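You operate a simulated robot arm through the tools that you are given. There is no shell and no other tool. Be economical: measure what you need, move in short steps, check, and stop when the job is done.

You run a simulated two-armed robot. Do the job below in one go: nothing can be reset, and whatever is moved stays where it is left.

TASK
Take the tall brass ring and put it on top of the red carton. Take the cloths carton on the top of the long bench and put it away on the top of the dry cabinet. Put the small element on the top of the long bench away on the front of the desk. Take the teal job ticket and leave it on top of the gold extension ring. Put the 0.6 grey shim from the top of the long bench on the orange extension ring. Fetch the old silver lens from the fourth shelf from the bottom of the slim bookcase and set it on the top of the long bench. Put one of the square tins from the top of the grey drawer counter on top of the yellow bronze box. Open the purple box lid. Do these in any order. Set down upright: old silver lens.

It is judged by the outcome, as a careful person would: the job done as asked, and still so three seconds after it is handed in. It fails if anything else is knocked over, pushed out of place, dropped, spilled or broken. Lids that push on must go on centred and level and be pressed home; caps that screw on are set level and turned clockwise until they are tight. Flat cloth is picked up by pressing the open fingertips on it (5 to 10 N) and closing them slowly along it; thin cloth reads only 2 to 8 mm in the jaws.

THE ROBOT
Two 7-joint arms with two-finger parallel grippers on one trunk, on a base that drives. Base frame: it is fixed to the floor where the robot stands at the start and does not move with it; the origin is under the middle of the robot, x ahead of it, y to its left, z up; the surface under the hand at the start is at about z = 800. Lengths are in mm, angles in degrees, forces in N, time in s.
The left shoulder is at the start at [30, 119, 985], the right one opposite. With the tool pointing down near the work surface each hand reaches from about 280 to 680 mm from the robot's upright axis, wherever it stands, measured 20 degrees to its own side. Places, roughly: cloths carton [750, -250, 750]; front of the desk [-4000, 1800, 700]; gold extension ring [750, -1250, 750]; grey shim [500, -1000, 750]; old silver lens (6x6x8 cm) [600, -2600, 1200]; orange extension ring [1000, -1250, 750]; purple box lid [-3300, -300, 800]; red carton (11x9x8 cm) [700, 400, 800]; small element (3x3x2 cm) [500, -400, 800]; square tin [-1500, -2500, 750]; tall brass ring (7x7x3 cm) [600, 200, 800]; teal job ticket [750, -1000, 750]; top of the dry cabinet [-500, -2400, 1500]; top of the long bench [700, -100, 800]; yellow bronze box [750, -1250, 750]. Payload 3.43 kg a hand.
The tool frame of a hand sits at the grasp point between the pads (the TCP): z along the fingers, y along the line on which they close. The tips reach 30 mm beyond it. Largest opening 94 mm; finger width 28, thickness 10; the body of the gripper, 50 by 96 mm, starts 55 mm behind the TCP.
Orientation is that of the tool frame in the base frame, as [roll, pitch, yaw] about the fixed x, y, z axes, in that order (R = Rz(yaw) Ry(pitch) Rx(roll)). With the fingers straight down and closing along the base's y, the tool's x points along the base's -x, its y along +y and its z along -z.

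THE INTERFACE
- The arms move only by the tool nudge_tool. It takes "left_steps", "right_steps" or both (then of equal length, played together; a hand with none holds still); each is a list of rows, each an object of numbers (a shift or turn left out is 0, a gripper value left out holds the last): "rx", "ry", "rz": the turn, a rotation vector about the tool's x, y, z in degrees; "dx", "dy", "dz": the shift along the tool's x, y, z in mm; "gripper": the closure, from 0 (fully open) to 1 (shut). In form: [{"rx": .., "ry": .., "rz": .., "dx": .., "dy": .., "dz": .., "gripper": ..}, ...]. A call has 1 to 10 rows; each row is the pose to reach, as a shift and turn from the pose commanded when the call began, along the tool's axes at that moment. Rows are played at 5 a second. More than 50 mm and 8.6 degrees between two rows, or a gripper value outside its range, and nothing of the call is played. A pose out of reach is approached as far as the arm can. The call stops where the force on the tool passes 40 N (or 10 N more than at its start, if that is more) or the arm is blocked; 0.2 s more then pass. Each finger travels about 72 mm/s and halts on what it meets, pressing with about 44 N; the grip force reading is that of the motor and also rises with nothing between the fingers. The clock runs only during rows and for 0.2 s after the last one: add rows that repeat a pose to give the fingers time. The reply holds the time, the measured pose of the TCP, the force on the tool along the base axes, the opening and the grip force, in the units named above and with some noise, with the torque about the TCP (base axes, N m) and any sound that the robot's microphone picked up.
- Cameras (640 x 400 px; columns grow to the right, rows downward): "scene" is now at [30.1, -11.6, 1685.3]; the picture's right is [-0.14, -0.99, 0.00], its down [-0.79, 0.11, -0.60] and it looks along [0.59, -0.08, -0.80] (base axes); focal length 269 px, centre (320, 200). "left" rides on the left gripper at [76, -14, -102] in its tool frame; the picture's right is [0.18, 0.98, 0.00], its down [-0.75, 0.14, -0.64] and it looks along [-0.63, 0.12, 0.77] (tool axes); focal length 243 px, centre (320, 200). "right" rides on the right gripper at [76, 14, -102] in its tool frame; the picture's right is [-0.18, 0.98, 0.00], its down [-0.75, -0.14, -0.64] and it looks along [-0.63, -0.12, 0.77] (tool axes); focal length 243 px, centre (320, 200). There is no depth. A picture from a camera that has moved, and an enlarged one, comes with that camera's place and axes in the base frame and with its lens. The place of the scene camera against the robot may be out by one fixed shift of up to 18 mm in any direction.
- capture(camera): a new picture of that camera. No time passes.
- slide_trunk(by): slides the trunk up (or, below 0, down) by that many mm; the arms and the scene camera ride with it, the base frame stays. It gives what a move gives, with no picture.
- base_move(legs): drives the robot by 1 to 6 legs, each [ahead, turn to the left] in mm and degrees, along the robot's own axes; the way and the turn of a leg run together, so that a leg with both is an arc; at most 1500 mm and 180 degrees a leg. The arms and the cameras ride along, it lands a little off, and it stops where it bumps. It gives what a move gives.
- aim_head(pan, tilt): turns the head with the scene camera to pan (to the left, within 143 degrees either way) and tilt (down, from -29 to 69), counted from straight ahead of the robot. It gives what a move gives.
- enlarge(camera, box): a new picture of the part [left, top, right, bottom] of that camera's present view, enlarged. No time passes.
- close_job(): hands the job in; it is judged then, once.

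Work in short steps. Places have to be worked out from the pictures, the camera data and where the tool is seen: move nearer, look again, correct. Check each grasp and each placing, and mend what went wrong. You have 217 turns and 212 pictures in all, those below and enlarged ones among them. Open the grippers and draw the arms clear of the work before you hand the job in, unless the task says otherwise; then end with one line.

The tools are called after "Request:" as name(argument=value, ...) on one line, values as JSON. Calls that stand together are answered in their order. nudge_tool: Moves the arms, as the interface text tells. Its arguments: {"type":"object","properties":{"left_steps":{"type":"array","items":{"type":"object","properties":{"rx":{"type":"number"},"ry":{"type":"number"},"rz":{"type":"number"},"dx":{"type":"number"},"dy":{"type":"number"},"dz":{"type":"number"},"gripper":{"type":"number"}}}},"right_steps":{"type":"array","items":{"type":"object","properties":{"rx":{"type":"number"},"ry":{"type":"number"},"rz":{"type":"number"},"dx":{"type":"number"},"dy":{"type":"number"},"dz":{"type":"number"},"gripper":{"type":"number"}}}}},"required":[]} The other tools are called the same way: slide_trunk (by) slides the trunk up or down; base_move (legs) drives the base; aim_head (pan, tilt) turns the head that bears the scene camera; capture (camera) takes a picture; enlarge (camera, box) takes an enlarged picture of a part of a camera's view; close_job () hands the job in.

At the start:

```text
t: 0.0
left_ee_pos: [394.7, 171.3, 1046.1]
left_tool_rot: [179.9, -0.1, 180.0]
left_ft_force: [-0.4, 0.3, 0.2]
left_wrist_torque: [0.06, 0.04, 0.03]
left_opening: 93.9
left_grip_force: 0.1
right_ee_pos: [464.4, -256.2, 1088.4]
right_tool_rot: [180.0, -0.1, 180.0]
right_ft_force: [-0.1, 0.9, 0.1]
right_wrist_torque: [-0.01, 0.02, -0.04]
right_opening: 94.1
right_grip_force: 0.1
trunk travel left (down, up): [-250.0, 160.0]
robot x, y, heading: [0.0, -4.7, -0.2]
head pan, tilt: [-8.1, 53.2]
```

scene: 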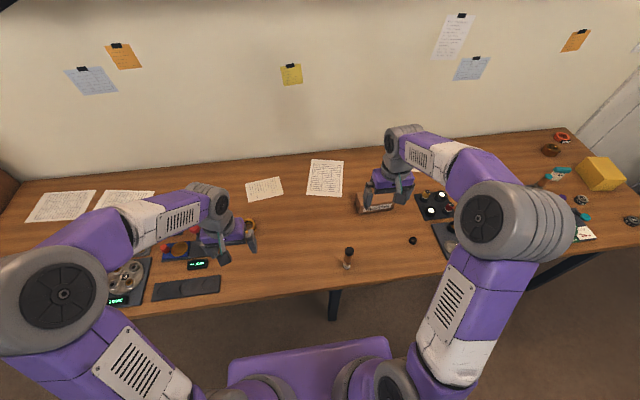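
right: 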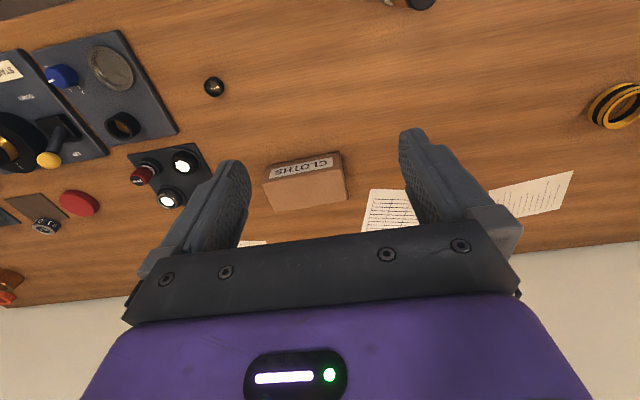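
left: 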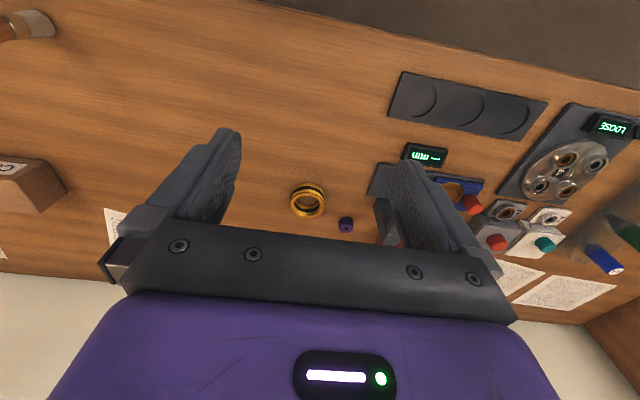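

I'll look at the bench first: enlarged views of the left and right parts.

Request:
aim_head(pan=25, tilt=50)

Request:
capture(camera="scene")

Request:
enlarge(camera="left", box=[220, 60, 640, 320])

Request:
enlarge(camera="right", box=[0, 0, 400, 250])

```text
t: 1.0
left_ee_pos: [394.3, 170.9, 1045.2]
left_tool_rot: [-179.9, 0.1, 180.0]
left_ft_force: [0.2, 0.7, -0.4]
left_wrist_torque: [0.0, -0.04, 0.02]
left_opening: 94.0
left_grip_force: 0.0
right_ee_pos: [465.0, -254.8, 1088.5]
right_tool_rot: [-180.0, 0.0, -180.0]
right_ft_force: [0.3, 0.8, 0.1]
right_wrist_torque: [-0.01, 0.0, 0.01]
right_opening: 93.9
right_grip_force: 0.1
trunk travel left (down, up): [-250.0, 160.0]
robot x, y, heading: [-0.2, 1.1, 0.2]
head pan, tilt: [25.0, 50.0]
```

```text
208 pictures are left
camera scene: at [26.8, 31.3, 1689.5], right [0.42, -0.91, 0.0], down [-0.69, -0.32, -0.64], along [0.58, 0.27, -0.77], focal length 269 px, centre (320, 200)
```

scene: 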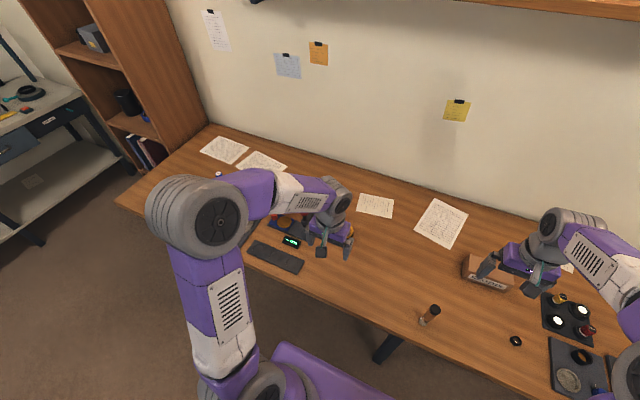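

```text
1.52 times, centred on (430, 190) of left
camera zoom: at [317.9, 157.1, 1148.4], right [-0.18, 0.98, 0.0], down [0.75, 0.14, 0.64], along [0.63, 0.12, -0.77], focal length 370 px, centre (152, 215)
```

zoom: 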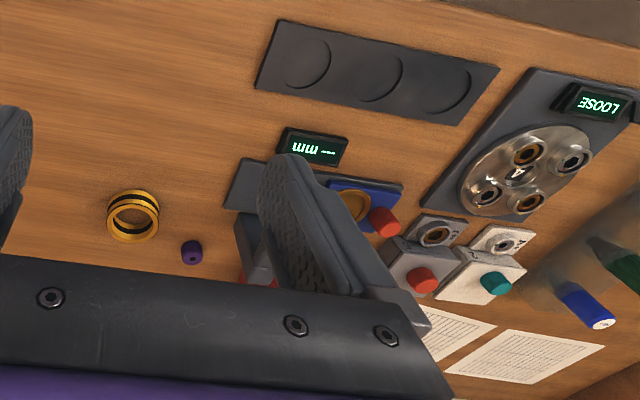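

```text
1.60 times, centred on (200, 125) of right
camera zoom: at [387.6, -241.0, 1190.4], right [0.18, 0.98, 0.0], down [0.75, -0.14, 0.64], along [0.63, -0.12, -0.77], focal length 388 px, centre (512, 320)
```

zoom: 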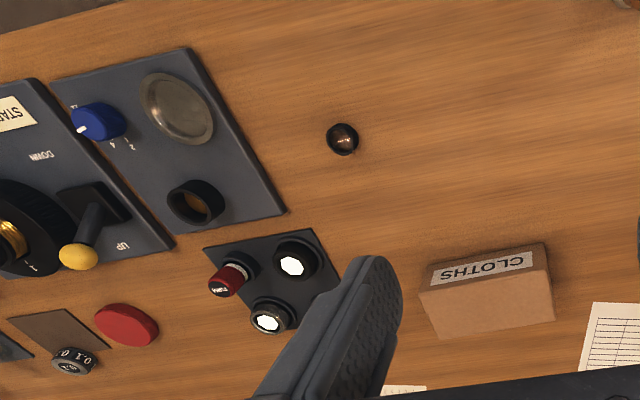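

The tall brass ring is near [596,187], the small element near [460,-413]. The red carton is hidden behind the left fingers, so I shift the left hand left and look again.

Request:
nudge_tool(left_steps=[{"dy": 50}, {"dy": 100}, {"dy": 150}, {"dy": 150}])

Request:
capture(camera="left")

Request:
enlarge(camera="scene", box=[180, 120, 460, 300])

```text
t: 2.0
left_ee_pos: [395.5, 322.8, 1044.4]
left_tool_rot: [180.0, -0.1, -180.0]
left_ft_force: [-0.2, -0.2, 0.5]
left_wrist_torque: [0.02, 0.0, 0.02]
left_opening: 93.8
left_grip_force: 0.1
right_ee_pos: [464.6, -257.0, 1088.6]
right_tool_rot: [179.9, 0.0, -180.0]
right_ft_force: [-0.6, -0.2, 0.0]
right_wrist_torque: [0.02, -0.03, -0.02]
right_opening: 93.9
right_grip_force: 0.1
trunk travel left (down, up): [-250.0, 160.0]
robot x, y, heading: [2.6, 1.2, 0.2]
head pan, tilt: [25.0, 50.0]
```

```text
205 pictures are left
camera left: at [318.9, 309.0, 1148.2], right [-0.18, 0.98, 0.0], down [0.75, 0.14, 0.64], along [0.63, 0.12, -0.77], focal length 243 px, centre (320, 200)
```

left: 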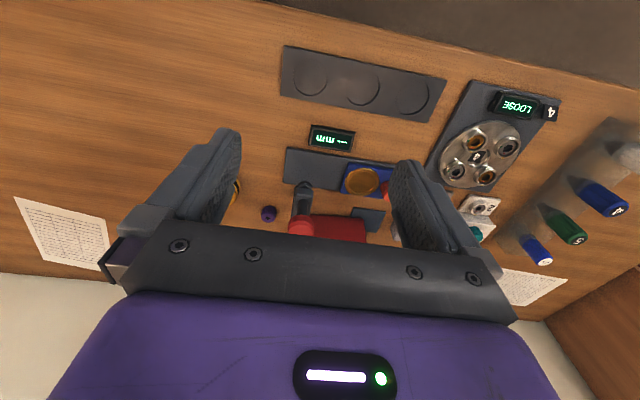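

```text
2.22 times, centred on (320, 210) of scene
camera zoom: at [26.8, 30.3, 1689.6], right [0.42, -0.91, 0.0], down [-0.69, -0.32, -0.64], along [0.58, 0.27, -0.77], focal length 598 px, centre (320, 178)
```

zoom: 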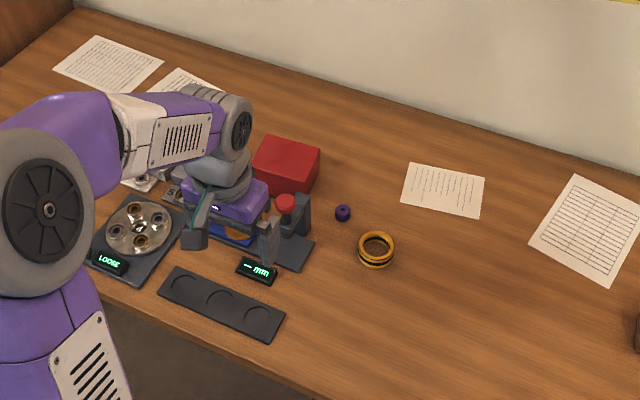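

Ring estimated at about [594,187], red carton's top around [669,397]. I move the left hand above the ring to z≈920 and look.

Request:
nudge_tool(left_steps=[{"dx": -33, "dy": -23, "dz": 20}, {"dx": -66, "dy": -46, "dz": 40}, {"dx": -100, "dy": -69, "dz": 60}, {"dx": -133, "dy": -92, "dz": 80}, {"dx": -166, "dy": -115, "dz": 100}, {"dx": -198, "dy": -136, "dz": 120}, {"dx": -198, "dy": -136, "dz": 120}])

Request:
capture(camera="left")

Request:
enlarge(camera="scene", box=[180, 120, 460, 300])

```text
t: 3.6
left_ee_pos: [593.3, 185.3, 926.4]
left_tool_rot: [180.0, 0.1, 179.9]
left_ft_force: [-0.7, 0.4, 0.1]
left_wrist_torque: [0.01, 0.01, 0.0]
left_opening: 93.8
left_grip_force: 0.1
right_ee_pos: [463.8, -256.0, 1089.4]
right_tool_rot: [179.9, 0.0, -180.0]
right_ft_force: [0.1, 0.1, 0.2]
right_wrist_torque: [0.02, 0.01, -0.03]
right_opening: 94.0
right_grip_force: 0.0
trunk travel left (down, up): [-250.0, 160.0]
robot x, y, heading: [0.9, 3.3, -0.0]
head pan, tilt: [25.0, 50.0]
```

```text
203 pictures are left
camera left: at [516.9, 173.6, 1029.6], right [-0.18, 0.98, 0.0], down [0.75, 0.14, 0.64], along [0.63, 0.12, -0.77], focal length 243 px, centre (320, 200)
```

left: 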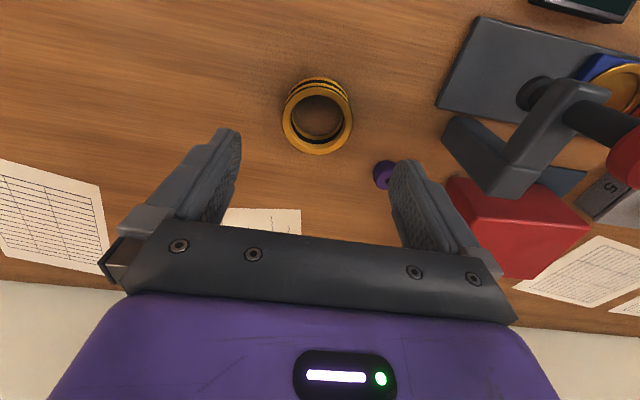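

```text
2.22 times, centred on (320, 210) of scene
camera zoom: at [25.8, 31.8, 1689.6], right [0.42, -0.91, 0.0], down [-0.69, -0.32, -0.64], along [0.58, 0.27, -0.77], focal length 598 px, centre (320, 178)
```

zoom: 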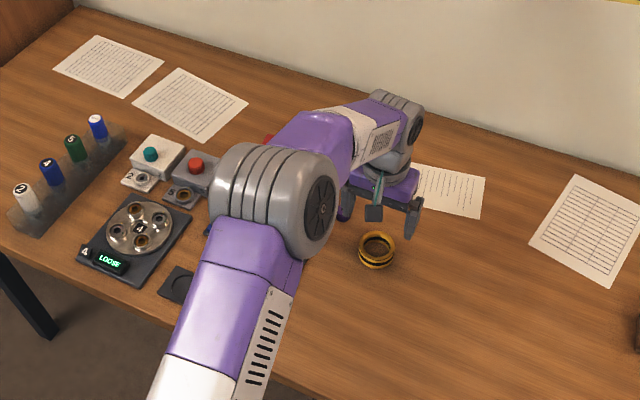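

The ring's centre reads about [601,187] with its top near z 790–795. I descend to z≈850 with the correction and check.

Request:
nudge_tool(left_steps=[{"dx": -4, "dy": 1, "dz": 38}, {"dx": -8, "dy": 2, "dz": 76}, {"dx": -8, "dy": 2, "dz": 76}])

Request:
capture(camera="left")

```text
t: 4.4
left_ee_pos: [601.7, 188.2, 850.1]
left_tool_rot: [-179.9, 0.1, 180.0]
left_ft_force: [0.5, -0.5, 0.0]
left_wrist_torque: [0.01, -0.01, 0.0]
left_opening: 93.8
left_grip_force: 0.1
right_ee_pos: [463.8, -256.6, 1088.2]
right_tool_rot: [-180.0, 0.0, -180.0]
right_ft_force: [-1.0, -0.1, 0.3]
right_wrist_torque: [-0.01, 0.03, -0.02]
right_opening: 94.1
right_grip_force: 0.0
trunk travel left (down, up): [-250.0, 160.0]
robot x, y, heading: [1.0, -0.4, -0.2]
head pan, tilt: [25.0, 50.0]
```

```text
201 pictures are left
camera left: at [524.5, 175.1, 953.3], right [-0.18, 0.98, 0.0], down [0.75, 0.14, 0.64], along [0.63, 0.12, -0.77], focal length 243 px, centre (320, 200)
```

left: 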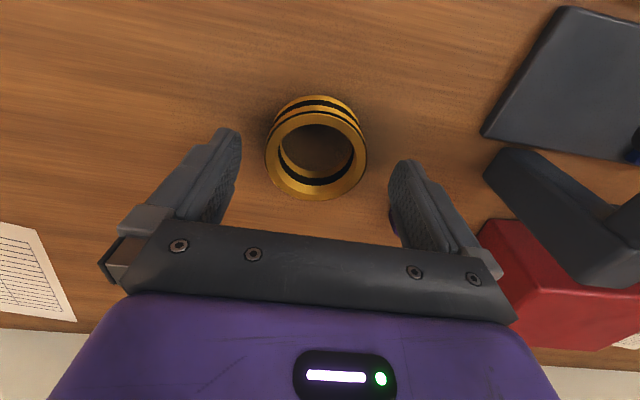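

Ring top is ~z 800, centre ≈[605,188]; bench ≈770. I go down to z≈805 and look at contact.

Request:
nudge_tool(left_steps=[{"dx": -3, "dz": 22}, {"dx": -3, "dz": 44}, {"dx": -3, "dz": 44}])

Request:
capture(camera="left")

```text
t: 4.9
left_ee_pos: [605.6, 190.0, 830.5]
left_tool_rot: [-179.9, -0.1, 179.9]
left_ft_force: [-9.1, -3.5, 25.6]
left_wrist_torque: [1.48, 0.27, 0.48]
left_opening: 93.5
left_grip_force: 0.0
right_ee_pos: [464.2, -255.5, 1087.8]
right_tool_rot: [-179.9, 0.0, -179.9]
right_ft_force: [0.3, 0.2, -0.1]
right_wrist_torque: [0.03, 0.01, -0.02]
right_opening: 93.9
right_grip_force: 0.1
trunk travel left (down, up): [-250.0, 160.0]
robot x, y, heading: [-0.4, 0.9, 0.2]
head pan, tilt: [25.0, 50.0]
stopped in row 2 (left hand): the force on the tool passed its limit at 52 N (the readings are from after the stop); the commanded pose is now the measured one
```

```text
200 pictures are left
camera left: at [529.0, 175.4, 932.8], right [-0.18, 0.98, 0.0], down [0.75, 0.14, 0.64], along [0.63, 0.12, -0.77], focal length 243 px, centre (320, 200)
```

left: 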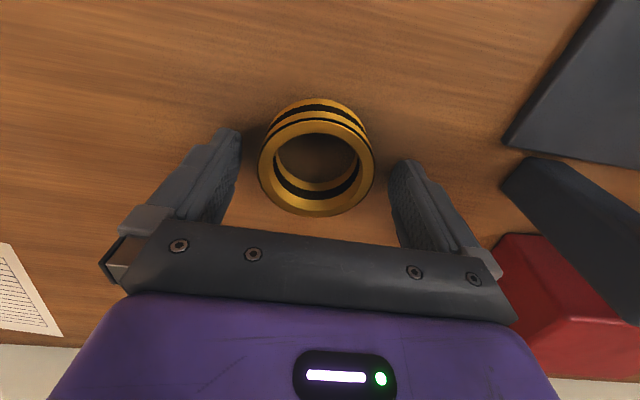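

Contact at TCP 830 means the bench is at z=800, so the ring is really at about [592,186]. I lift 3 mm, shift back 13 mm, and close.

Request:
nudge_tool(left_steps=[{"dz": -4}, {"dx": 13, "dy": -3, "dz": -4}, {"dx": 13, "dy": -3, "dz": -2}, {"dx": 13, "dy": -3, "dz": -2, "gripper": 1}, {"dx": 13, "dy": -3, "dz": -2, "gripper": 1}, {"dx": 13, "dy": -3, "dz": -2, "gripper": 1}, {"dx": 13, "dy": -3, "dz": -2, "gripper": 1}])

Request:
capture(camera="left")

```text
t: 6.5
left_ee_pos: [591.3, 185.1, 830.6]
left_tool_rot: [-179.9, -0.1, 180.0]
left_ft_force: [0.6, 0.2, -0.3]
left_wrist_torque: [0.02, 0.02, -0.04]
left_opening: 63.7
left_grip_force: 43.8
right_ee_pos: [464.9, -254.6, 1087.7]
right_tool_rot: [-180.0, 0.0, 180.0]
right_ft_force: [1.6, 0.4, 0.7]
right_wrist_torque: [-0.01, 0.01, 0.0]
right_opening: 94.1
right_grip_force: 0.0
trunk travel left (down, up): [-250.0, 160.0]
robot x, y, heading: [0.3, 5.0, 0.1]
head pan, tilt: [25.0, 50.0]
```

```text
199 pictures are left
camera left: at [515.6, 172.0, 933.5], right [-0.18, 0.98, 0.0], down [0.75, 0.14, 0.64], along [0.63, 0.12, -0.77], focal length 243 px, centre (320, 200)
```

left: 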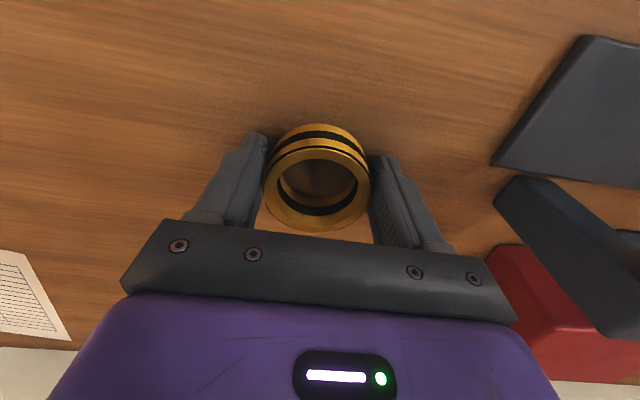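

Ring gripped at 64 mm. I lift it and move toward the carton at a safe height, then look.

Request:
nudge_tool(left_steps=[{"dz": -45}, {"dz": -90}, {"dz": -135}, {"dz": -165, "dy": 30}, {"dz": -185, "dy": 70}, {"dz": -185, "dy": 115}, {"dz": -185, "dy": 160}, {"dz": -185, "dy": 195}, {"dz": -185, "dy": 195}])

Request:
capture(camera="left")

Request:
enlarge(camera="scene", box=[180, 120, 460, 300])

```text
t: 8.5
left_ee_pos: [593.5, 380.8, 1013.8]
left_tool_rot: [-180.0, 0.0, 180.0]
left_ft_force: [0.2, 0.6, -0.5]
left_wrist_torque: [0.0, 0.01, 0.02]
left_opening: 60.1
left_grip_force: 44.2
right_ee_pos: [466.1, -255.1, 1087.3]
right_tool_rot: [-180.0, 0.0, -180.0]
right_ft_force: [0.0, 0.1, 0.3]
right_wrist_torque: [0.02, -0.02, -0.02]
right_opening: 93.9
right_grip_force: 0.0
trunk travel left (down, up): [-250.0, 160.0]
robot x, y, heading: [0.2, 0.5, 0.0]
head pan, tilt: [25.0, 50.0]
```

```text
198 pictures are left
camera left: at [516.2, 368.2, 1117.0], right [-0.18, 0.98, 0.0], down [0.75, 0.14, 0.64], along [0.63, 0.12, -0.77], focal length 243 px, centre (320, 200)
```

left: 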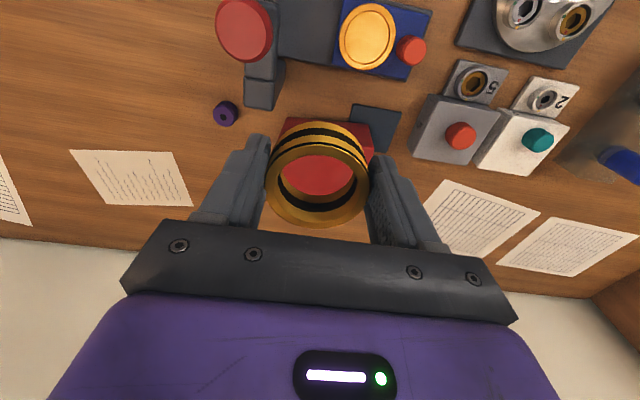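

```text
2.22 times, centred on (320, 210) of scene
camera zoom: at [26.9, 30.8, 1689.6], right [0.42, -0.91, 0.0], down [-0.69, -0.32, -0.64], along [0.58, 0.27, -0.77], focal length 598 px, centre (320, 178)
```

zoom: 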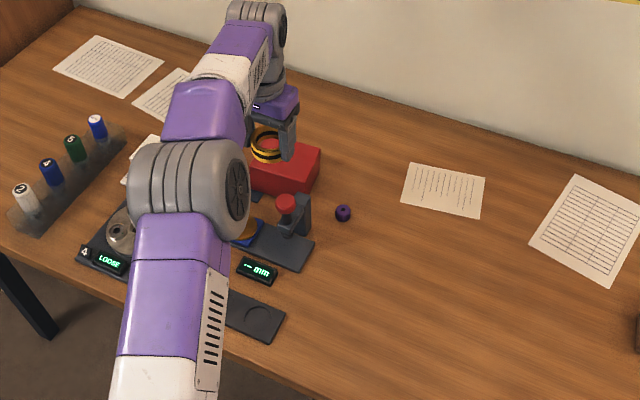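

The carton's near top edge is around x 607, y 352–436, so its centre is about [657,392], top ≈870–880. I move over it and lower to z≈930.

Request:
nudge_tool(left_steps=[{"dx": -31, "dy": 6}, {"dx": -62, "dy": 12}, {"dx": -62, "dy": 12, "dz": 42}, {"dx": -62, "dy": 12, "dz": 84}, {"dx": -62, "dy": 12, "dz": 84}])

Request:
capture(camera="left")

Request:
enlarge(camera="scene", box=[240, 140, 380, 230])

```text
t: 9.7
left_ee_pos: [617.6, 377.8, 937.4]
left_tool_rot: [-179.9, -0.2, -180.0]
left_ft_force: [-0.1, 0.2, -1.0]
left_wrist_torque: [0.0, -0.01, -0.02]
left_opening: 60.1
left_grip_force: 44.2
left hand out of reach, approached as far as the arm can: row 1, 2, 3, 4, 5
right_ee_pos: [465.8, -253.8, 1089.1]
right_tool_rot: [179.9, 0.1, 180.0]
right_ft_force: [0.2, 0.1, 0.1]
right_wrist_torque: [0.02, 0.0, 0.0]
right_opening: 94.0
right_grip_force: 0.0
trunk travel left (down, up): [-250.0, 160.0]
robot x, y, heading: [-1.1, -1.1, -0.1]
head pan, tilt: [25.0, 50.0]
```

```text
196 pictures are left
camera left: at [542.0, 363.5, 1040.5], right [-0.18, 0.98, 0.0], down [0.75, 0.14, 0.64], along [0.63, 0.12, -0.77], focal length 243 px, centre (320, 200)
```

left: 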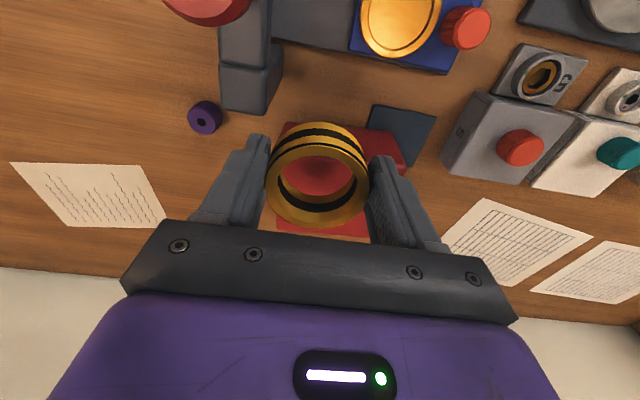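

```text
4.44 times, centred on (310, 185) of scene
camera zoom: at [27.2, 31.8, 1689.5], right [0.42, -0.91, 0.0], down [-0.69, -0.32, -0.64], along [0.58, 0.27, -0.77], focal length 1196 px, centre (364, 267)
```

zoom: 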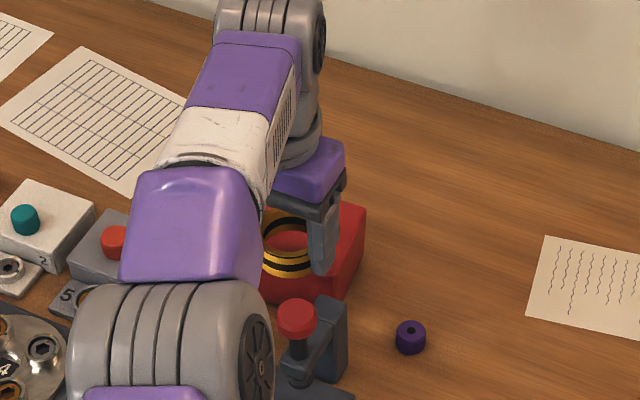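

The arm is at its reach limit here (TCP [618,378]). The ring is clear above the carton, so I drive the base 70 mm ahead (bench top overhangs, with free space under) and re-check.

Request:
nudge_tool(left_steps=[{"dz": -30}, {"dx": 15, "dz": -40}, {"dx": 30, "dz": -40}, {"dx": 30, "dz": -40}])

Request:
base_move(legs=[[80, 0]])

Request:
capture(camera="left")

```text
t: 10.7
left_ee_pos: [589.0, 378.8, 976.0]
left_tool_rot: [-179.9, -0.1, -180.0]
left_ft_force: [0.0, -0.3, -0.6]
left_wrist_torque: [-0.02, 0.02, 0.01]
left_opening: 59.6
left_grip_force: 43.6
right_ee_pos: [464.6, -254.9, 1087.6]
right_tool_rot: [180.0, -0.1, -180.0]
right_ft_force: [-0.8, -0.1, -1.0]
right_wrist_torque: [-0.01, 0.01, -0.01]
right_opening: 94.3
right_grip_force: 0.1
trunk travel left (down, up): [-250.0, 160.0]
robot x, y, heading: [1.3, 1.3, 0.1]
head pan, tilt: [25.0, 50.0]
```

```text
t: 11.8
left_ee_pos: [668.9, 379.0, 977.1]
left_tool_rot: [180.0, 0.0, -179.9]
left_ft_force: [0.6, -0.1, -1.1]
left_wrist_torque: [0.0, 0.01, -0.05]
left_opening: 60.1
left_grip_force: 44.1
right_ee_pos: [546.7, -254.4, 1086.8]
right_tool_rot: [179.9, -0.1, -179.9]
right_ft_force: [0.3, 0.1, -0.6]
right_wrist_torque: [-0.01, 0.04, 0.0]
right_opening: 94.1
right_grip_force: 0.1
trunk travel left (down, up): [-250.0, 160.0]
robot x, y, heading: [83.3, -1.2, 0.3]
head pan, tilt: [25.0, 50.0]
```

```text
194 pictures are left
camera left: at [592.9, 365.2, 1079.5], right [-0.19, 0.98, 0.0], down [0.75, 0.14, 0.64], along [0.63, 0.12, -0.77], focal length 243 px, centre (320, 200)
```

left: 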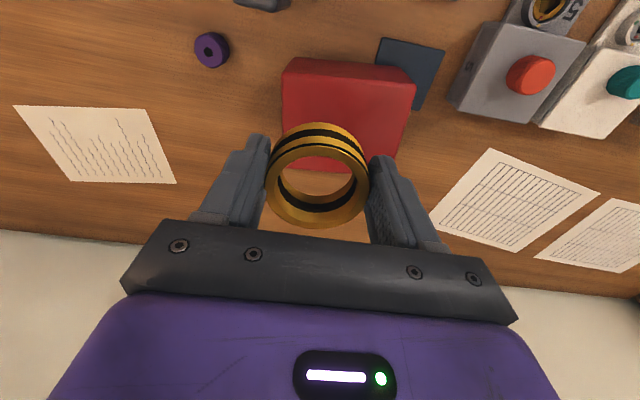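

Re-solving with the front bottom edge at z=800: the carton front is x≈638, centre ≈[680,397], top ≈870–890. I shift above it and lower to ~935.

Request:
nudge_tool(left_steps=[{"dx": -6, "dy": 9}, {"dx": -11, "dy": 18}, {"dx": -11, "dy": 18, "dz": 20}, {"dx": -11, "dy": 18, "dz": 40}, {"dx": -11, "dy": 18, "dz": 40}])

Request:
capture(camera="left")

Request:
enlarge(camera="scene", box=[200, 120, 340, 230])

```text
t: 12.9
left_ee_pos: [678.3, 396.4, 937.8]
left_tool_rot: [180.0, -0.1, -180.0]
left_ft_force: [-0.9, -0.5, -0.9]
left_wrist_torque: [0.01, -0.01, 0.03]
left_opening: 59.9
left_grip_force: 44.6
right_ee_pos: [544.8, -254.7, 1087.6]
right_tool_rot: [-180.0, 0.0, -179.9]
right_ft_force: [0.5, -0.5, 0.8]
right_wrist_torque: [0.02, -0.01, 0.01]
right_opening: 93.9
right_grip_force: 0.1
trunk travel left (down, up): [-250.0, 160.0]
robot x, y, heading: [80.2, 1.6, -0.0]
head pan, tilt: [25.0, 50.0]
```

```text
193 pictures are left
camera left: at [602.0, 383.5, 1040.7], right [-0.19, 0.98, 0.0], down [0.75, 0.14, 0.64], along [0.63, 0.12, -0.77], focal length 243 px, centre (320, 200)
```

left: 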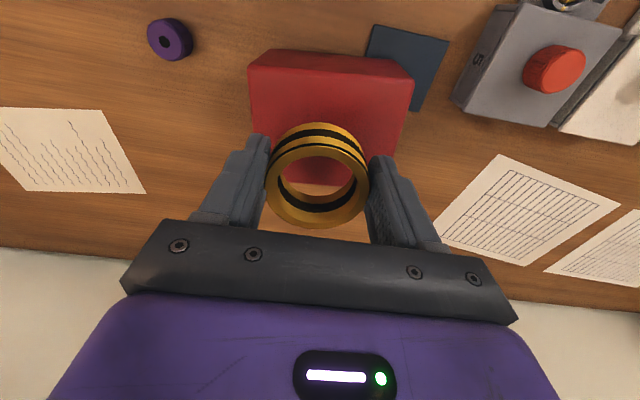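

```text
3.64 times, centred on (270, 175) of scene
camera zoom: at [106.5, 31.4, 1689.6], right [0.42, -0.91, 0.0], down [-0.69, -0.32, -0.64], along [0.58, 0.27, -0.77], focal length 978 px, centre (502, 291)
```

zoom: 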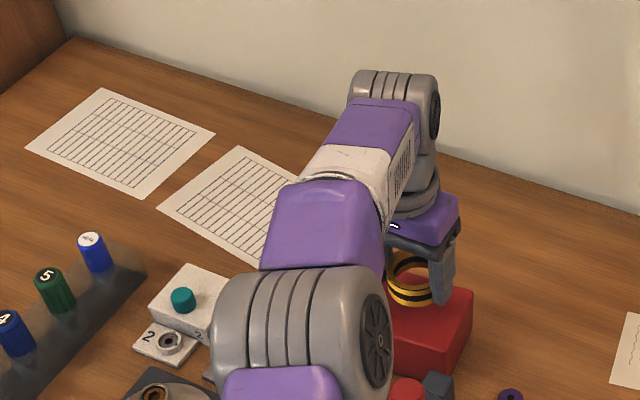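

Centre confirmed ≈[677,397], top ≈878. TCP is over it; I lower gently until contact.

Request:
nudge_tool(left_steps=[{"dz": 12}, {"dz": 20}, {"dz": 24}, {"dz": 26}, {"dz": 28}, {"dz": 30}, {"dz": 32}])

```text
t: 14.6
left_ee_pos: [679.7, 396.1, 908.4]
left_tool_rot: [179.9, 0.2, -179.9]
left_ft_force: [1.0, -0.2, 9.9]
left_wrist_torque: [0.3, 0.03, -0.02]
left_opening: 59.9
left_grip_force: 44.2
right_ee_pos: [544.4, -255.1, 1087.7]
right_tool_rot: [180.0, -0.1, -180.0]
right_ft_force: [0.0, 1.1, -0.1]
right_wrist_torque: [0.02, 0.0, 0.01]
right_opening: 94.0
right_grip_force: 0.1
trunk travel left (down, up): [-250.0, 160.0]
robot x, y, heading: [84.1, -1.6, -0.0]
head pan, tilt: [25.0, 50.0]
```

Contact at 10 N with TCP 908 – the ring rests on the carton. I open and lift off.

Request:
nudge_tool(left_steps=[{"dz": 0, "gripper": 0}, {"dz": -1, "gripper": 0}, {"dz": -1, "gripper": 0}, {"dz": -1, "gripper": 0}, {"dz": -40, "gripper": 0}, {"dz": -85, "gripper": 0}, {"dz": -130}, {"dz": -170}, {"dz": -170}])

Request:
capture(camera="left")

```text
t: 16.6
left_ee_pos: [672.6, 394.7, 1073.1]
left_tool_rot: [179.9, -0.2, -179.9]
left_ft_force: [-0.6, 0.2, 0.1]
left_wrist_torque: [-0.04, 0.0, 0.01]
left_opening: 93.9
left_grip_force: 0.1
left hand out of reach, approached as far as the arm can: row 8, 9
right_ee_pos: [544.9, -254.5, 1087.5]
right_tool_rot: [180.0, 0.0, -179.9]
right_ft_force: [0.2, 0.6, 0.6]
right_wrist_torque: [-0.01, 0.02, -0.05]
right_opening: 94.2
right_grip_force: 0.1
trunk travel left (down, up): [-250.0, 160.0]
robot x, y, heading: [77.8, -4.5, -0.1]
head pan, tilt: [25.0, 50.0]
```

```text
191 pictures are left
camera left: at [596.7, 380.3, 1177.3], right [-0.19, 0.98, 0.0], down [0.76, 0.14, 0.64], along [0.63, 0.12, -0.77], focal length 243 px, centre (320, 200)
```

left: 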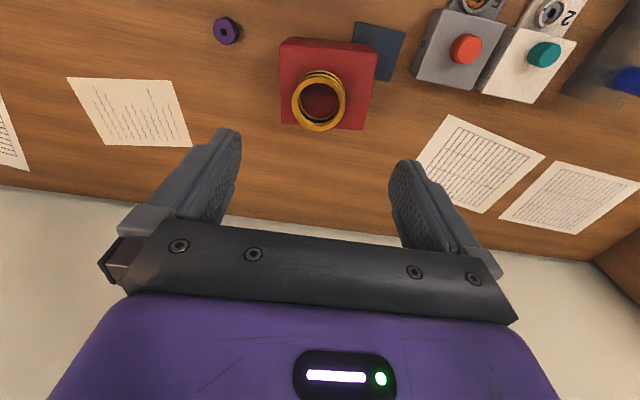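

The ring sits on the carton. Now I pull the left arm back to a tucked pose and look with the right camera at the cloths carton.

Request:
nudge_tool(left_steps=[{"dx": 45}, {"dx": 90, "dy": -20}, {"dx": 135, "dy": -40}, {"dx": 180, "dy": -60}, {"dx": 200, "dy": -80}, {"dx": 200, "dy": -80}])

Request:
capture(camera="right")

Request:
aim_head(pan=-25, tilt=50)

Request:
capture(camera="scene")

```text
t: 17.9
left_ee_pos: [472.0, 313.6, 1073.2]
left_tool_rot: [-180.0, 0.0, -179.8]
left_ft_force: [-0.2, -0.5, 0.6]
left_wrist_torque: [0.0, 0.01, -0.03]
left_opening: 94.0
left_grip_force: 0.1
right_ee_pos: [544.5, -253.2, 1087.9]
right_tool_rot: [-180.0, 0.1, -180.0]
right_ft_force: [0.7, 0.2, 0.0]
right_wrist_torque: [-0.02, 0.01, 0.0]
right_opening: 94.1
right_grip_force: 0.0
trunk travel left (down, up): [-250.0, 160.0]
robot x, y, heading: [83.5, -1.8, 0.0]
head pan, tilt: [25.0, 50.0]
```

```text
190 pictures are left
camera right: at [468.1, -239.8, 1190.3], right [0.18, 0.98, 0.0], down [0.75, -0.14, 0.64], along [0.63, -0.12, -0.77], focal length 243 px, centre (320, 200)
```

right: 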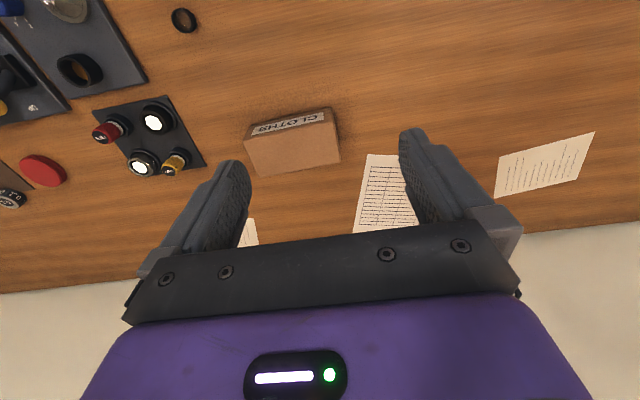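

```text
t: 19.1
left_ee_pos: [472.9, 313.7, 1073.2]
left_tool_rot: [179.9, -0.1, -179.9]
left_ft_force: [-0.4, 0.7, 0.9]
left_wrist_torque: [-0.01, 0.02, -0.03]
left_opening: 94.0
left_grip_force: 0.0
right_ee_pos: [543.6, -254.7, 1087.7]
right_tool_rot: [180.0, 0.0, -179.9]
right_ft_force: [1.2, 0.0, -0.5]
right_wrist_torque: [-0.03, -0.02, 0.0]
right_opening: 93.9
right_grip_force: 0.2
trunk travel left (down, up): [-250.0, 160.0]
robot x, y, heading: [80.4, -1.0, 0.3]
head pan, tilt: [-25.0, 50.0]
```

```text
189 pictures are left
camera scene: at [106.8, -33.5, 1689.5], right [-0.42, -0.91, 0.0], down [-0.7, 0.32, -0.64], along [0.58, -0.27, -0.77], focal length 269 px, centre (320, 200)
```

scene: 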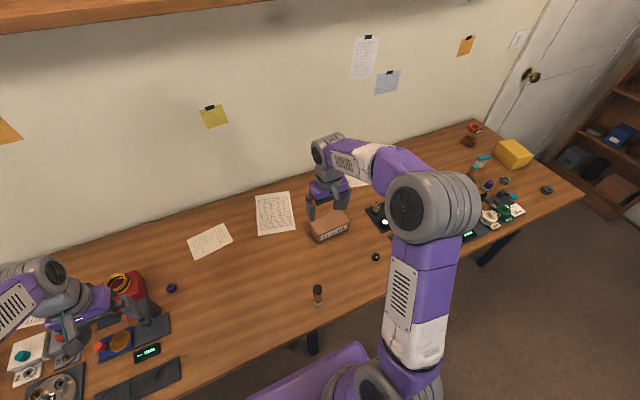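

The cloths carton appears aligned with the bench: x 606–664, y −241…−377, top ≈855, so it must be gripped along x. I move the right hand over [635,-311] while turning the tool 90°.

Request:
nudge_tool(right_steps=[{"dx": -9, "dy": -5.6, "dz": 10, "rz": 8.5}, {"dx": -18, "dy": -11, "dz": 20, "rz": 17}, {"dx": -27, "dy": -17, "dz": 30, "rz": 25.5}, {"dx": -36, "dy": -22, "dz": 40, "rz": 34}, {"dx": -45, "dy": -28, "dz": 50, "rz": 42.5}, {"dx": -54, "dy": -34, "dz": 60, "rz": 51}, {"dx": -63, "dy": -39, "dz": 70, "rz": 59.5}, {"dx": -72, "dy": -45, "dz": 80, "rz": 68}, {"dx": -81, "dy": -50, "dz": 90, "rz": 76.5}, {"dx": -91, "dy": -56, "dz": 100, "rz": 85}])

```text
t: 21.3
left_ee_pos: [472.1, 313.0, 1073.5]
left_tool_rot: [-180.0, -0.1, -179.9]
left_ft_force: [0.6, 0.4, 0.4]
left_wrist_torque: [-0.02, 0.06, 0.01]
left_opening: 94.0
left_grip_force: 0.1
right_ee_pos: [637.3, -311.2, 987.7]
right_tool_rot: [-179.9, -0.1, 94.8]
right_ft_force: [-0.3, 0.1, 0.9]
right_wrist_torque: [-0.02, 0.0, -0.01]
right_opening: 93.9
right_grip_force: 0.0
trunk travel left (down, up): [-250.0, 160.0]
robot x, y, heading: [78.1, -0.6, -0.1]
head pan, tilt: [-25.0, 50.0]
```

Request:
nudge_tool(right_steps=[{"rz": 4.8}, {"rz": 4.8}])

Request:
capture(camera="right")

Request:
enlarge(camera="scene", box=[250, 130, 450, 280])

```text
t: 21.9
left_ee_pos: [471.3, 313.4, 1073.3]
left_tool_rot: [179.9, -0.1, -179.9]
left_ft_force: [0.0, -0.5, -0.8]
left_wrist_torque: [0.02, -0.05, 0.01]
left_opening: 94.1
left_grip_force: 0.0
right_ee_pos: [636.0, -310.9, 988.8]
right_tool_rot: [179.9, 0.0, 90.2]
right_ft_force: [0.9, 0.7, 0.5]
right_wrist_torque: [-0.03, 0.0, -0.02]
right_opening: 94.2
right_grip_force: 0.0
trunk travel left (down, up): [-250.0, 160.0]
robot x, y, heading: [80.4, 0.5, 0.2]
head pan, tilt: [-25.0, 50.0]
```

```text
188 pictures are left
camera right: at [648.8, -233.9, 1090.3], right [0.98, -0.18, 0.0], down [-0.14, -0.75, 0.64], along [-0.12, -0.63, -0.77], focal length 243 px, centre (320, 200)
```

right: 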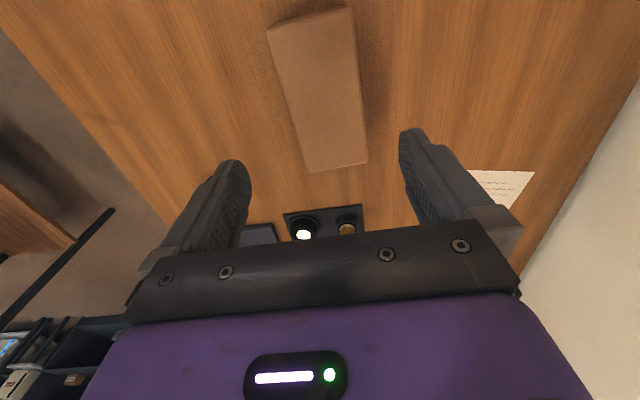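

```text
2.67 times, centred on (350, 205) of scene
camera zoom: at [106.7, -33.6, 1689.5], right [-0.42, -0.91, 0.0], down [-0.69, 0.32, -0.64], along [0.58, -0.27, -0.77], focal length 717 px, centre (240, 187)
```

zoom: 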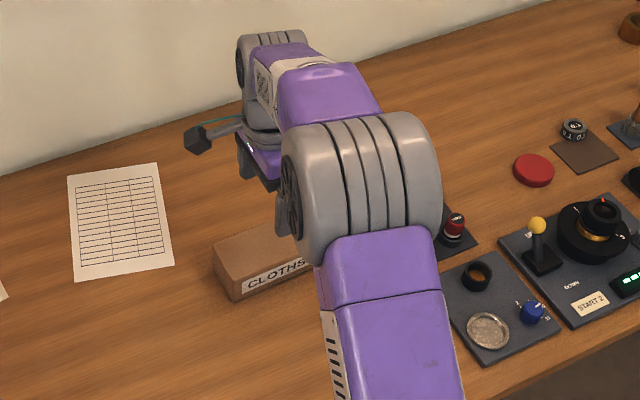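

The carton is at x 604–672, y −245…−380, centre [638,-313]. I descend with 13 mm clearance each side to TCP z≈845 and close.

Request:
nudge_tool(right_steps=[{"dy": 2, "dz": 40}, {"dy": 2, "dz": 80}, {"dy": 2, "dz": 110}, {"dy": 2, "dz": 130}, {"dy": 2, "dz": 145}, {"dy": 2, "dz": 145, "gripper": 1}, {"dy": 2, "dz": 145, "gripper": 1}, {"dy": 2, "dz": 145, "gripper": 1}, {"dy": 2, "dz": 145, "gripper": 1}])

Request:
capture(camera="right")

```text
t: 23.9
left_ee_pos: [472.8, 312.3, 1072.6]
left_tool_rot: [180.0, -0.1, -179.9]
left_ft_force: [-1.1, 0.3, 0.6]
left_wrist_torque: [-0.02, 0.0, 0.01]
left_opening: 93.7
left_grip_force: 0.0
right_ee_pos: [637.1, -312.3, 842.6]
right_tool_rot: [180.0, -0.1, 90.3]
right_ft_force: [0.5, -0.3, 0.3]
right_wrist_torque: [0.01, -0.01, 0.0]
right_opening: 74.1
right_grip_force: 44.1
trunk travel left (down, up): [-250.0, 160.0]
robot x, y, heading: [76.1, 0.1, 0.3]
head pan, tilt: [-25.0, 50.0]
```

```text
186 pictures are left
camera right: at [651.0, -235.1, 945.5], right [0.98, -0.18, 0.0], down [-0.14, -0.75, 0.64], along [-0.12, -0.63, -0.77], focal length 243 px, centre (320, 200)
```

right: 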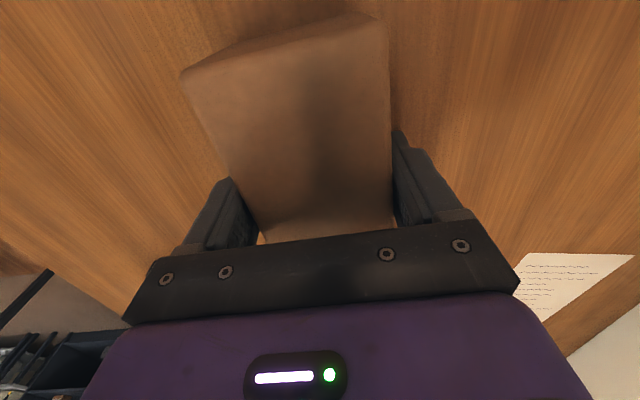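

Gripped at 74 mm. I lift the carton, pull it in close, and look at the right end of the bench.

Request:
nudge_tool(right_steps=[{"dz": -45}, {"dz": -90}, {"dz": -135}, {"dz": -180}, {"dz": -220, "dy": -40}, {"dz": -240, "dy": -85}, {"dz": -250, "dy": -130}, {"dz": -250, "dy": -150}, {"dz": -250, "dy": -150}])

Request:
enlarge(camera="scene", box=[430, 100, 640, 260])

Request:
capture(camera="right")

```text
refused: row 5 steps farther than a row can; nothing moved
```

```text
2.50 times, centred on (535, 180) of scene
camera zoom: at [106.9, -33.6, 1689.5], right [-0.42, -0.91, 0.0], down [-0.69, 0.32, -0.64], along [0.58, -0.27, -0.77], focal length 673 px, centre (-218, 250)
```

zoom: 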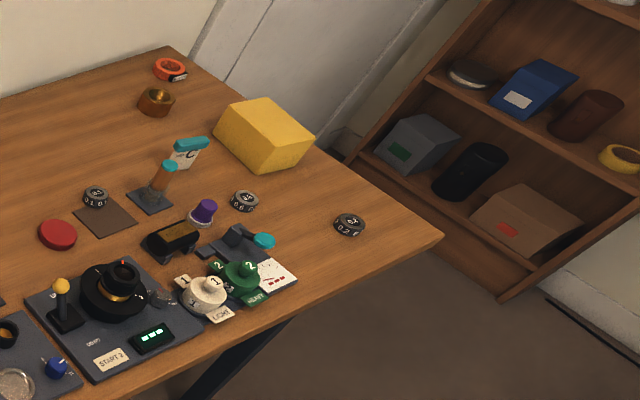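

```text
184 pictures are left
camera right: at [651.0, -235.1, 945.5], right [0.98, -0.18, 0.0], down [-0.14, -0.75, 0.64], along [-0.12, -0.63, -0.77], focal length 243 px, centre (320, 200)
```

right: 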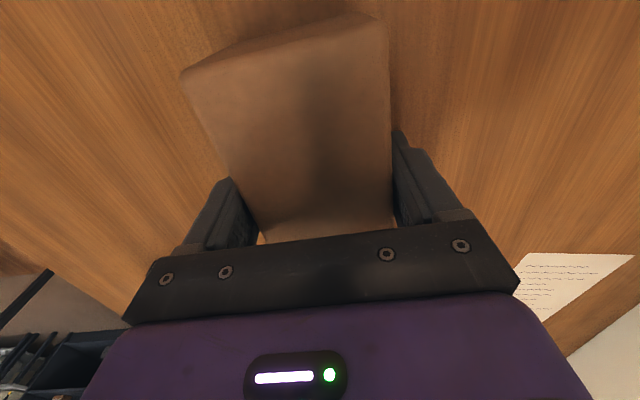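

The bench's right end shows the 0.6 shim near [520,-1149], gold ring [796,-1204], orange ring [875,-1325], ticket [649,-1138] and yellow box [613,-1274]. I lift the carton and bring it close to the body.

Request:
nudge_tool(right_steps=[{"dz": -48}, {"dz": -96}, {"dz": -144}, {"dz": -190}, {"dz": -225, "dy": -30}, {"dz": -245, "dy": -70}, {"dz": -245, "dy": -115}, {"dz": -245, "dy": -160}, {"dz": -245, "dy": -190}, {"dz": -245, "dy": -190}])

Request:
base_move(legs=[[-350, 0], [0, -90]])

Request:
aim_head(pan=30, tilt=20)

Request:
capture(camera="scene")

Request:
aim_head(pan=-40, tilt=20)

Request:
capture(camera="scene")

```text
t: 26.1
left_ee_pos: [472.6, 312.3, 1073.4]
left_tool_rot: [-180.0, 0.0, -179.9]
left_ft_force: [0.8, 0.7, 0.3]
left_wrist_torque: [0.0, 0.01, 0.01]
left_opening: 94.0
left_grip_force: 0.1
right_ee_pos: [446.5, -310.7, 1087.1]
right_tool_rot: [-179.9, 0.0, 90.3]
right_ft_force: [0.5, -0.3, -1.4]
right_wrist_torque: [-0.05, 0.04, -0.01]
right_opening: 74.1
right_grip_force: 43.8
trunk travel left (down, up): [-250.0, 160.0]
robot x, y, heading: [78.7, 5.5, 0.3]
head pan, tilt: [-25.0, 50.0]
```

```text
t: 32.2
left_ee_pos: [43.4, -391.7, 1074.0]
left_tool_rot: [180.0, 0.0, 90.5]
left_ft_force: [-0.3, -0.3, -0.2]
left_wrist_torque: [0.0, 0.01, 0.03]
left_opening: 93.9
left_grip_force: 0.0
right_ee_pos: [-582.4, -368.8, 1087.2]
right_tool_rot: [-180.0, 0.0, 0.6]
right_ft_force: [-0.3, 0.9, -1.0]
right_wrist_torque: [0.01, 0.01, 0.05]
right_opening: 73.6
right_grip_force: 44.1
trunk travel left (down, up): [-250.0, 160.0]
robot x, y, heading: [-270.4, 3.7, -89.5]
head pan, tilt: [-25.0, 50.0]
```

```text
t: 33.5
left_ee_pos: [42.5, -390.5, 1073.5]
left_tool_rot: [-180.0, -0.2, 90.4]
left_ft_force: [0.5, 0.1, 0.0]
left_wrist_torque: [0.01, 0.02, 0.02]
left_opening: 94.1
left_grip_force: 0.1
right_ee_pos: [-582.0, -367.8, 1087.1]
right_tool_rot: [180.0, 0.1, 0.6]
right_ft_force: [0.0, -0.3, -1.2]
right_wrist_torque: [-0.01, 0.01, 0.01]
right_opening: 73.5
right_grip_force: 44.8
trunk travel left (down, up): [-250.0, 160.0]
robot x, y, heading: [-268.4, 3.3, -89.8]
head pan, tilt: [30.0, 20.0]
```

```text
183 pictures are left
camera scene: at [-238.7, -52.5, 1735.1], right [-0.86, -0.51, 0.0], down [-0.17, 0.3, -0.94], along [0.47, -0.81, -0.34], focal length 269 px, centre (320, 200)
```

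scene: 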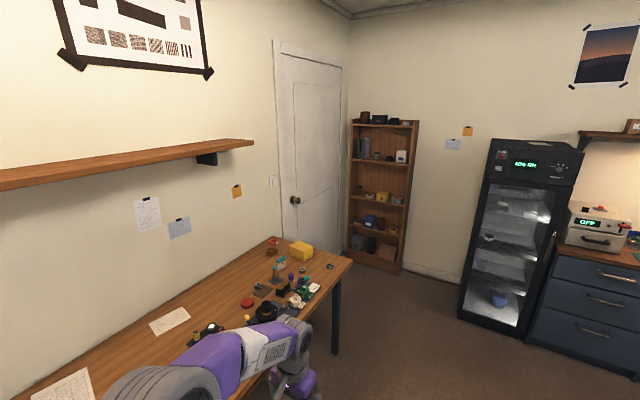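

```text
t: 34.9
left_ee_pos: [42.8, -390.8, 1072.6]
left_tool_rot: [-180.0, -0.1, 90.3]
left_ft_force: [0.2, -0.2, -0.1]
left_wrist_torque: [-0.01, -0.02, -0.02]
left_opening: 94.1
left_grip_force: 0.1
right_ee_pos: [-581.9, -368.5, 1085.3]
right_tool_rot: [-179.9, 0.0, 0.5]
right_ft_force: [-0.4, 0.4, -0.6]
right_wrist_torque: [0.04, 0.01, 0.02]
right_opening: 73.8
right_grip_force: 43.7
trunk travel left (down, up): [-250.0, 160.0]
robot x, y, heading: [-271.2, -1.7, -89.6]
head pan, tilt: [-40.0, 20.0]
```

```text
182 pictures are left
camera scene: at [-345.0, -44.0, 1735.1], right [-0.77, 0.64, 0.0], down [0.22, 0.26, -0.94], along [-0.6, -0.72, -0.34], focal length 269 px, centre (320, 200)
```

scene: 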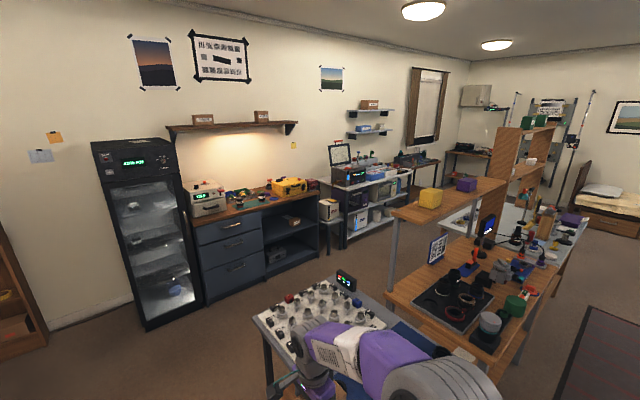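

The dry cabinet is the black glass-door cabinet, front face about y −2290, x −310…−800, top ≈1480–1500. The lane ahead is clear, so I drive 1400 mm along −y and look at its top.

Request:
base_move(legs=[[1400, 0]])

Request:
slide_trunk(by=160)

Request:
aim_head(pan=-20, tilt=15)

Request:
capture(camera="scene")

```text
t: 41.9
left_ee_pos: [32.9, -1794.5, 1072.7]
left_tool_rot: [-180.0, -0.1, 89.4]
left_ft_force: [-0.6, -0.6, 1.1]
left_wrist_torque: [0.02, 0.0, 0.05]
left_opening: 93.9
left_grip_force: 0.1
right_ee_pos: [-589.7, -1760.1, 1086.9]
right_tool_rot: [-180.0, -0.1, -0.4]
right_ft_force: [0.3, -0.6, -0.7]
right_wrist_torque: [0.01, -0.02, 0.0]
right_opening: 73.9
right_grip_force: 43.7
trunk travel left (down, up): [-250.0, 160.0]
robot x, y, heading: [-276.4, -1392.7, -90.1]
head pan, tilt: [-40.0, 20.0]
```

```text
t: 43.7
left_ee_pos: [34.4, -1793.9, 1233.7]
left_tool_rot: [-179.9, 0.0, 89.4]
left_ft_force: [-0.1, 0.3, 1.1]
left_wrist_torque: [0.0, -0.01, 0.04]
left_opening: 94.0
left_grip_force: 0.0
right_ee_pos: [-590.3, -1760.9, 1246.4]
right_tool_rot: [179.9, 0.0, -0.4]
right_ft_force: [-0.1, 0.2, -0.9]
right_wrist_torque: [-0.01, -0.01, 0.02]
right_opening: 73.7
right_grip_force: 43.9
trunk travel left (down, up): [-410.0, 0.0]
robot x, y, heading: [-275.1, -1397.5, -90.8]
head pan, tilt: [-40.0, 20.0]
```

```text
t: 44.5
left_ee_pos: [32.9, -1794.2, 1234.1]
left_tool_rot: [180.0, -0.2, 89.3]
left_ft_force: [-0.4, -0.1, -0.8]
left_wrist_torque: [-0.02, 0.0, -0.02]
left_opening: 93.8
left_grip_force: 0.2
right_ee_pos: [-589.7, -1761.2, 1247.2]
right_tool_rot: [179.9, 0.0, -0.3]
right_ft_force: [-0.5, 0.0, -0.7]
right_wrist_torque: [0.0, -0.03, 0.0]
right_opening: 73.7
right_grip_force: 44.4
trunk travel left (down, up): [-410.0, 0.0]
robot x, y, heading: [-274.5, -1399.2, -90.6]
head pan, tilt: [-20.0, 15.0]
```

```text
181 pictures are left
camera scene: at [-320.1, -1456.5, 1903.2], right [-0.94, 0.35, 0.0], down [0.09, 0.24, -0.97], along [-0.34, -0.9, -0.26], focal length 269 px, centre (320, 200)
```

scene: 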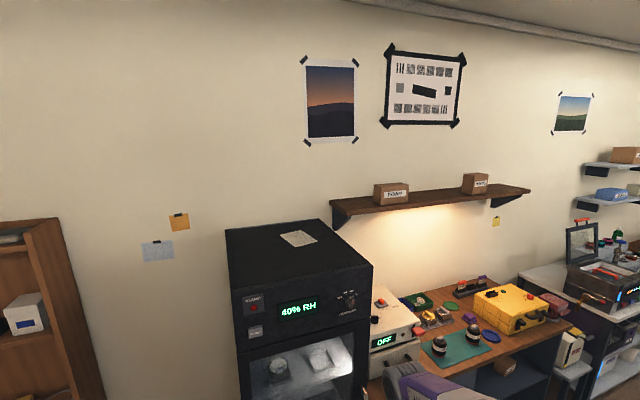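

Cabinet top corners triangulate to z≈1500 with its front edge near y −2100, x −312…−727, and a paper lies on the top at its back. I test how high the right hand can go by raising it here.

Request:
nudge_tool(right_steps=[{"dz": -48}, {"dz": -96}, {"dz": -144}, {"dz": -192}, {"dz": -240}, {"dz": -288}, {"dz": -336}, {"dz": -350}, {"dz": -350}])

Request:
capture(camera="right")

Request:
capture(camera="scene")

```text
t: 46.5
left_ee_pos: [33.5, -1794.4, 1233.7]
left_tool_rot: [180.0, 0.0, 89.4]
left_ft_force: [-0.3, 0.2, 0.0]
left_wrist_torque: [0.0, 0.01, 0.04]
left_opening: 94.0
left_grip_force: 0.1
right_ee_pos: [-586.2, -1760.0, 1551.9]
right_tool_rot: [179.5, -0.3, -0.5]
right_ft_force: [0.1, -0.5, -1.0]
right_wrist_torque: [0.0, -0.04, 0.02]
right_opening: 73.7
right_grip_force: 43.8
right hand out of reach, approached as far as the arm can: row 7, 8, 9
trunk travel left (down, up): [-410.0, 0.0]
robot x, y, heading: [-275.2, -1398.6, -90.7]
head pan, tilt: [-20.0, 15.0]
```

```text
180 pictures are left
camera right: at [-511.0, -1773.6, 1653.3], right [-0.19, -0.98, 0.01], down [-0.75, 0.15, 0.64], along [-0.63, 0.12, -0.77], focal length 243 px, centre (320, 200)
```

right: 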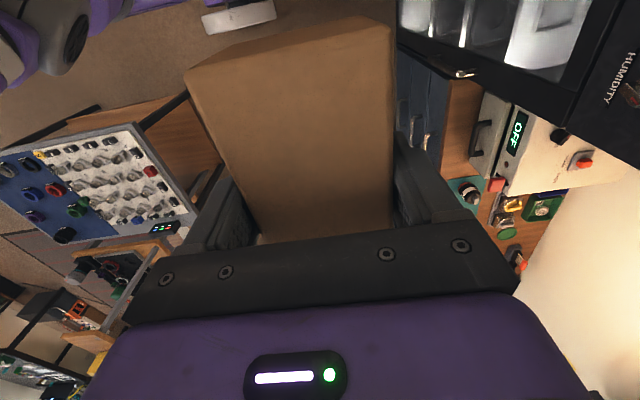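

```text
179 pictures are left
camera scene: at [-320.4, -1457.0, 1903.2], right [-0.94, 0.35, 0.0], down [0.09, 0.24, -0.97], along [-0.34, -0.9, -0.26], focal length 269 px, centre (320, 200)
```

scene: 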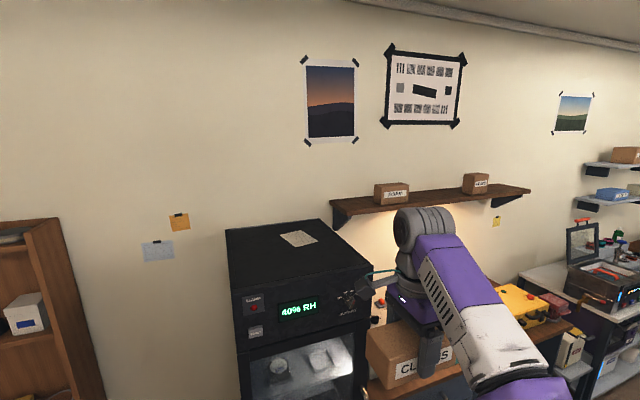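

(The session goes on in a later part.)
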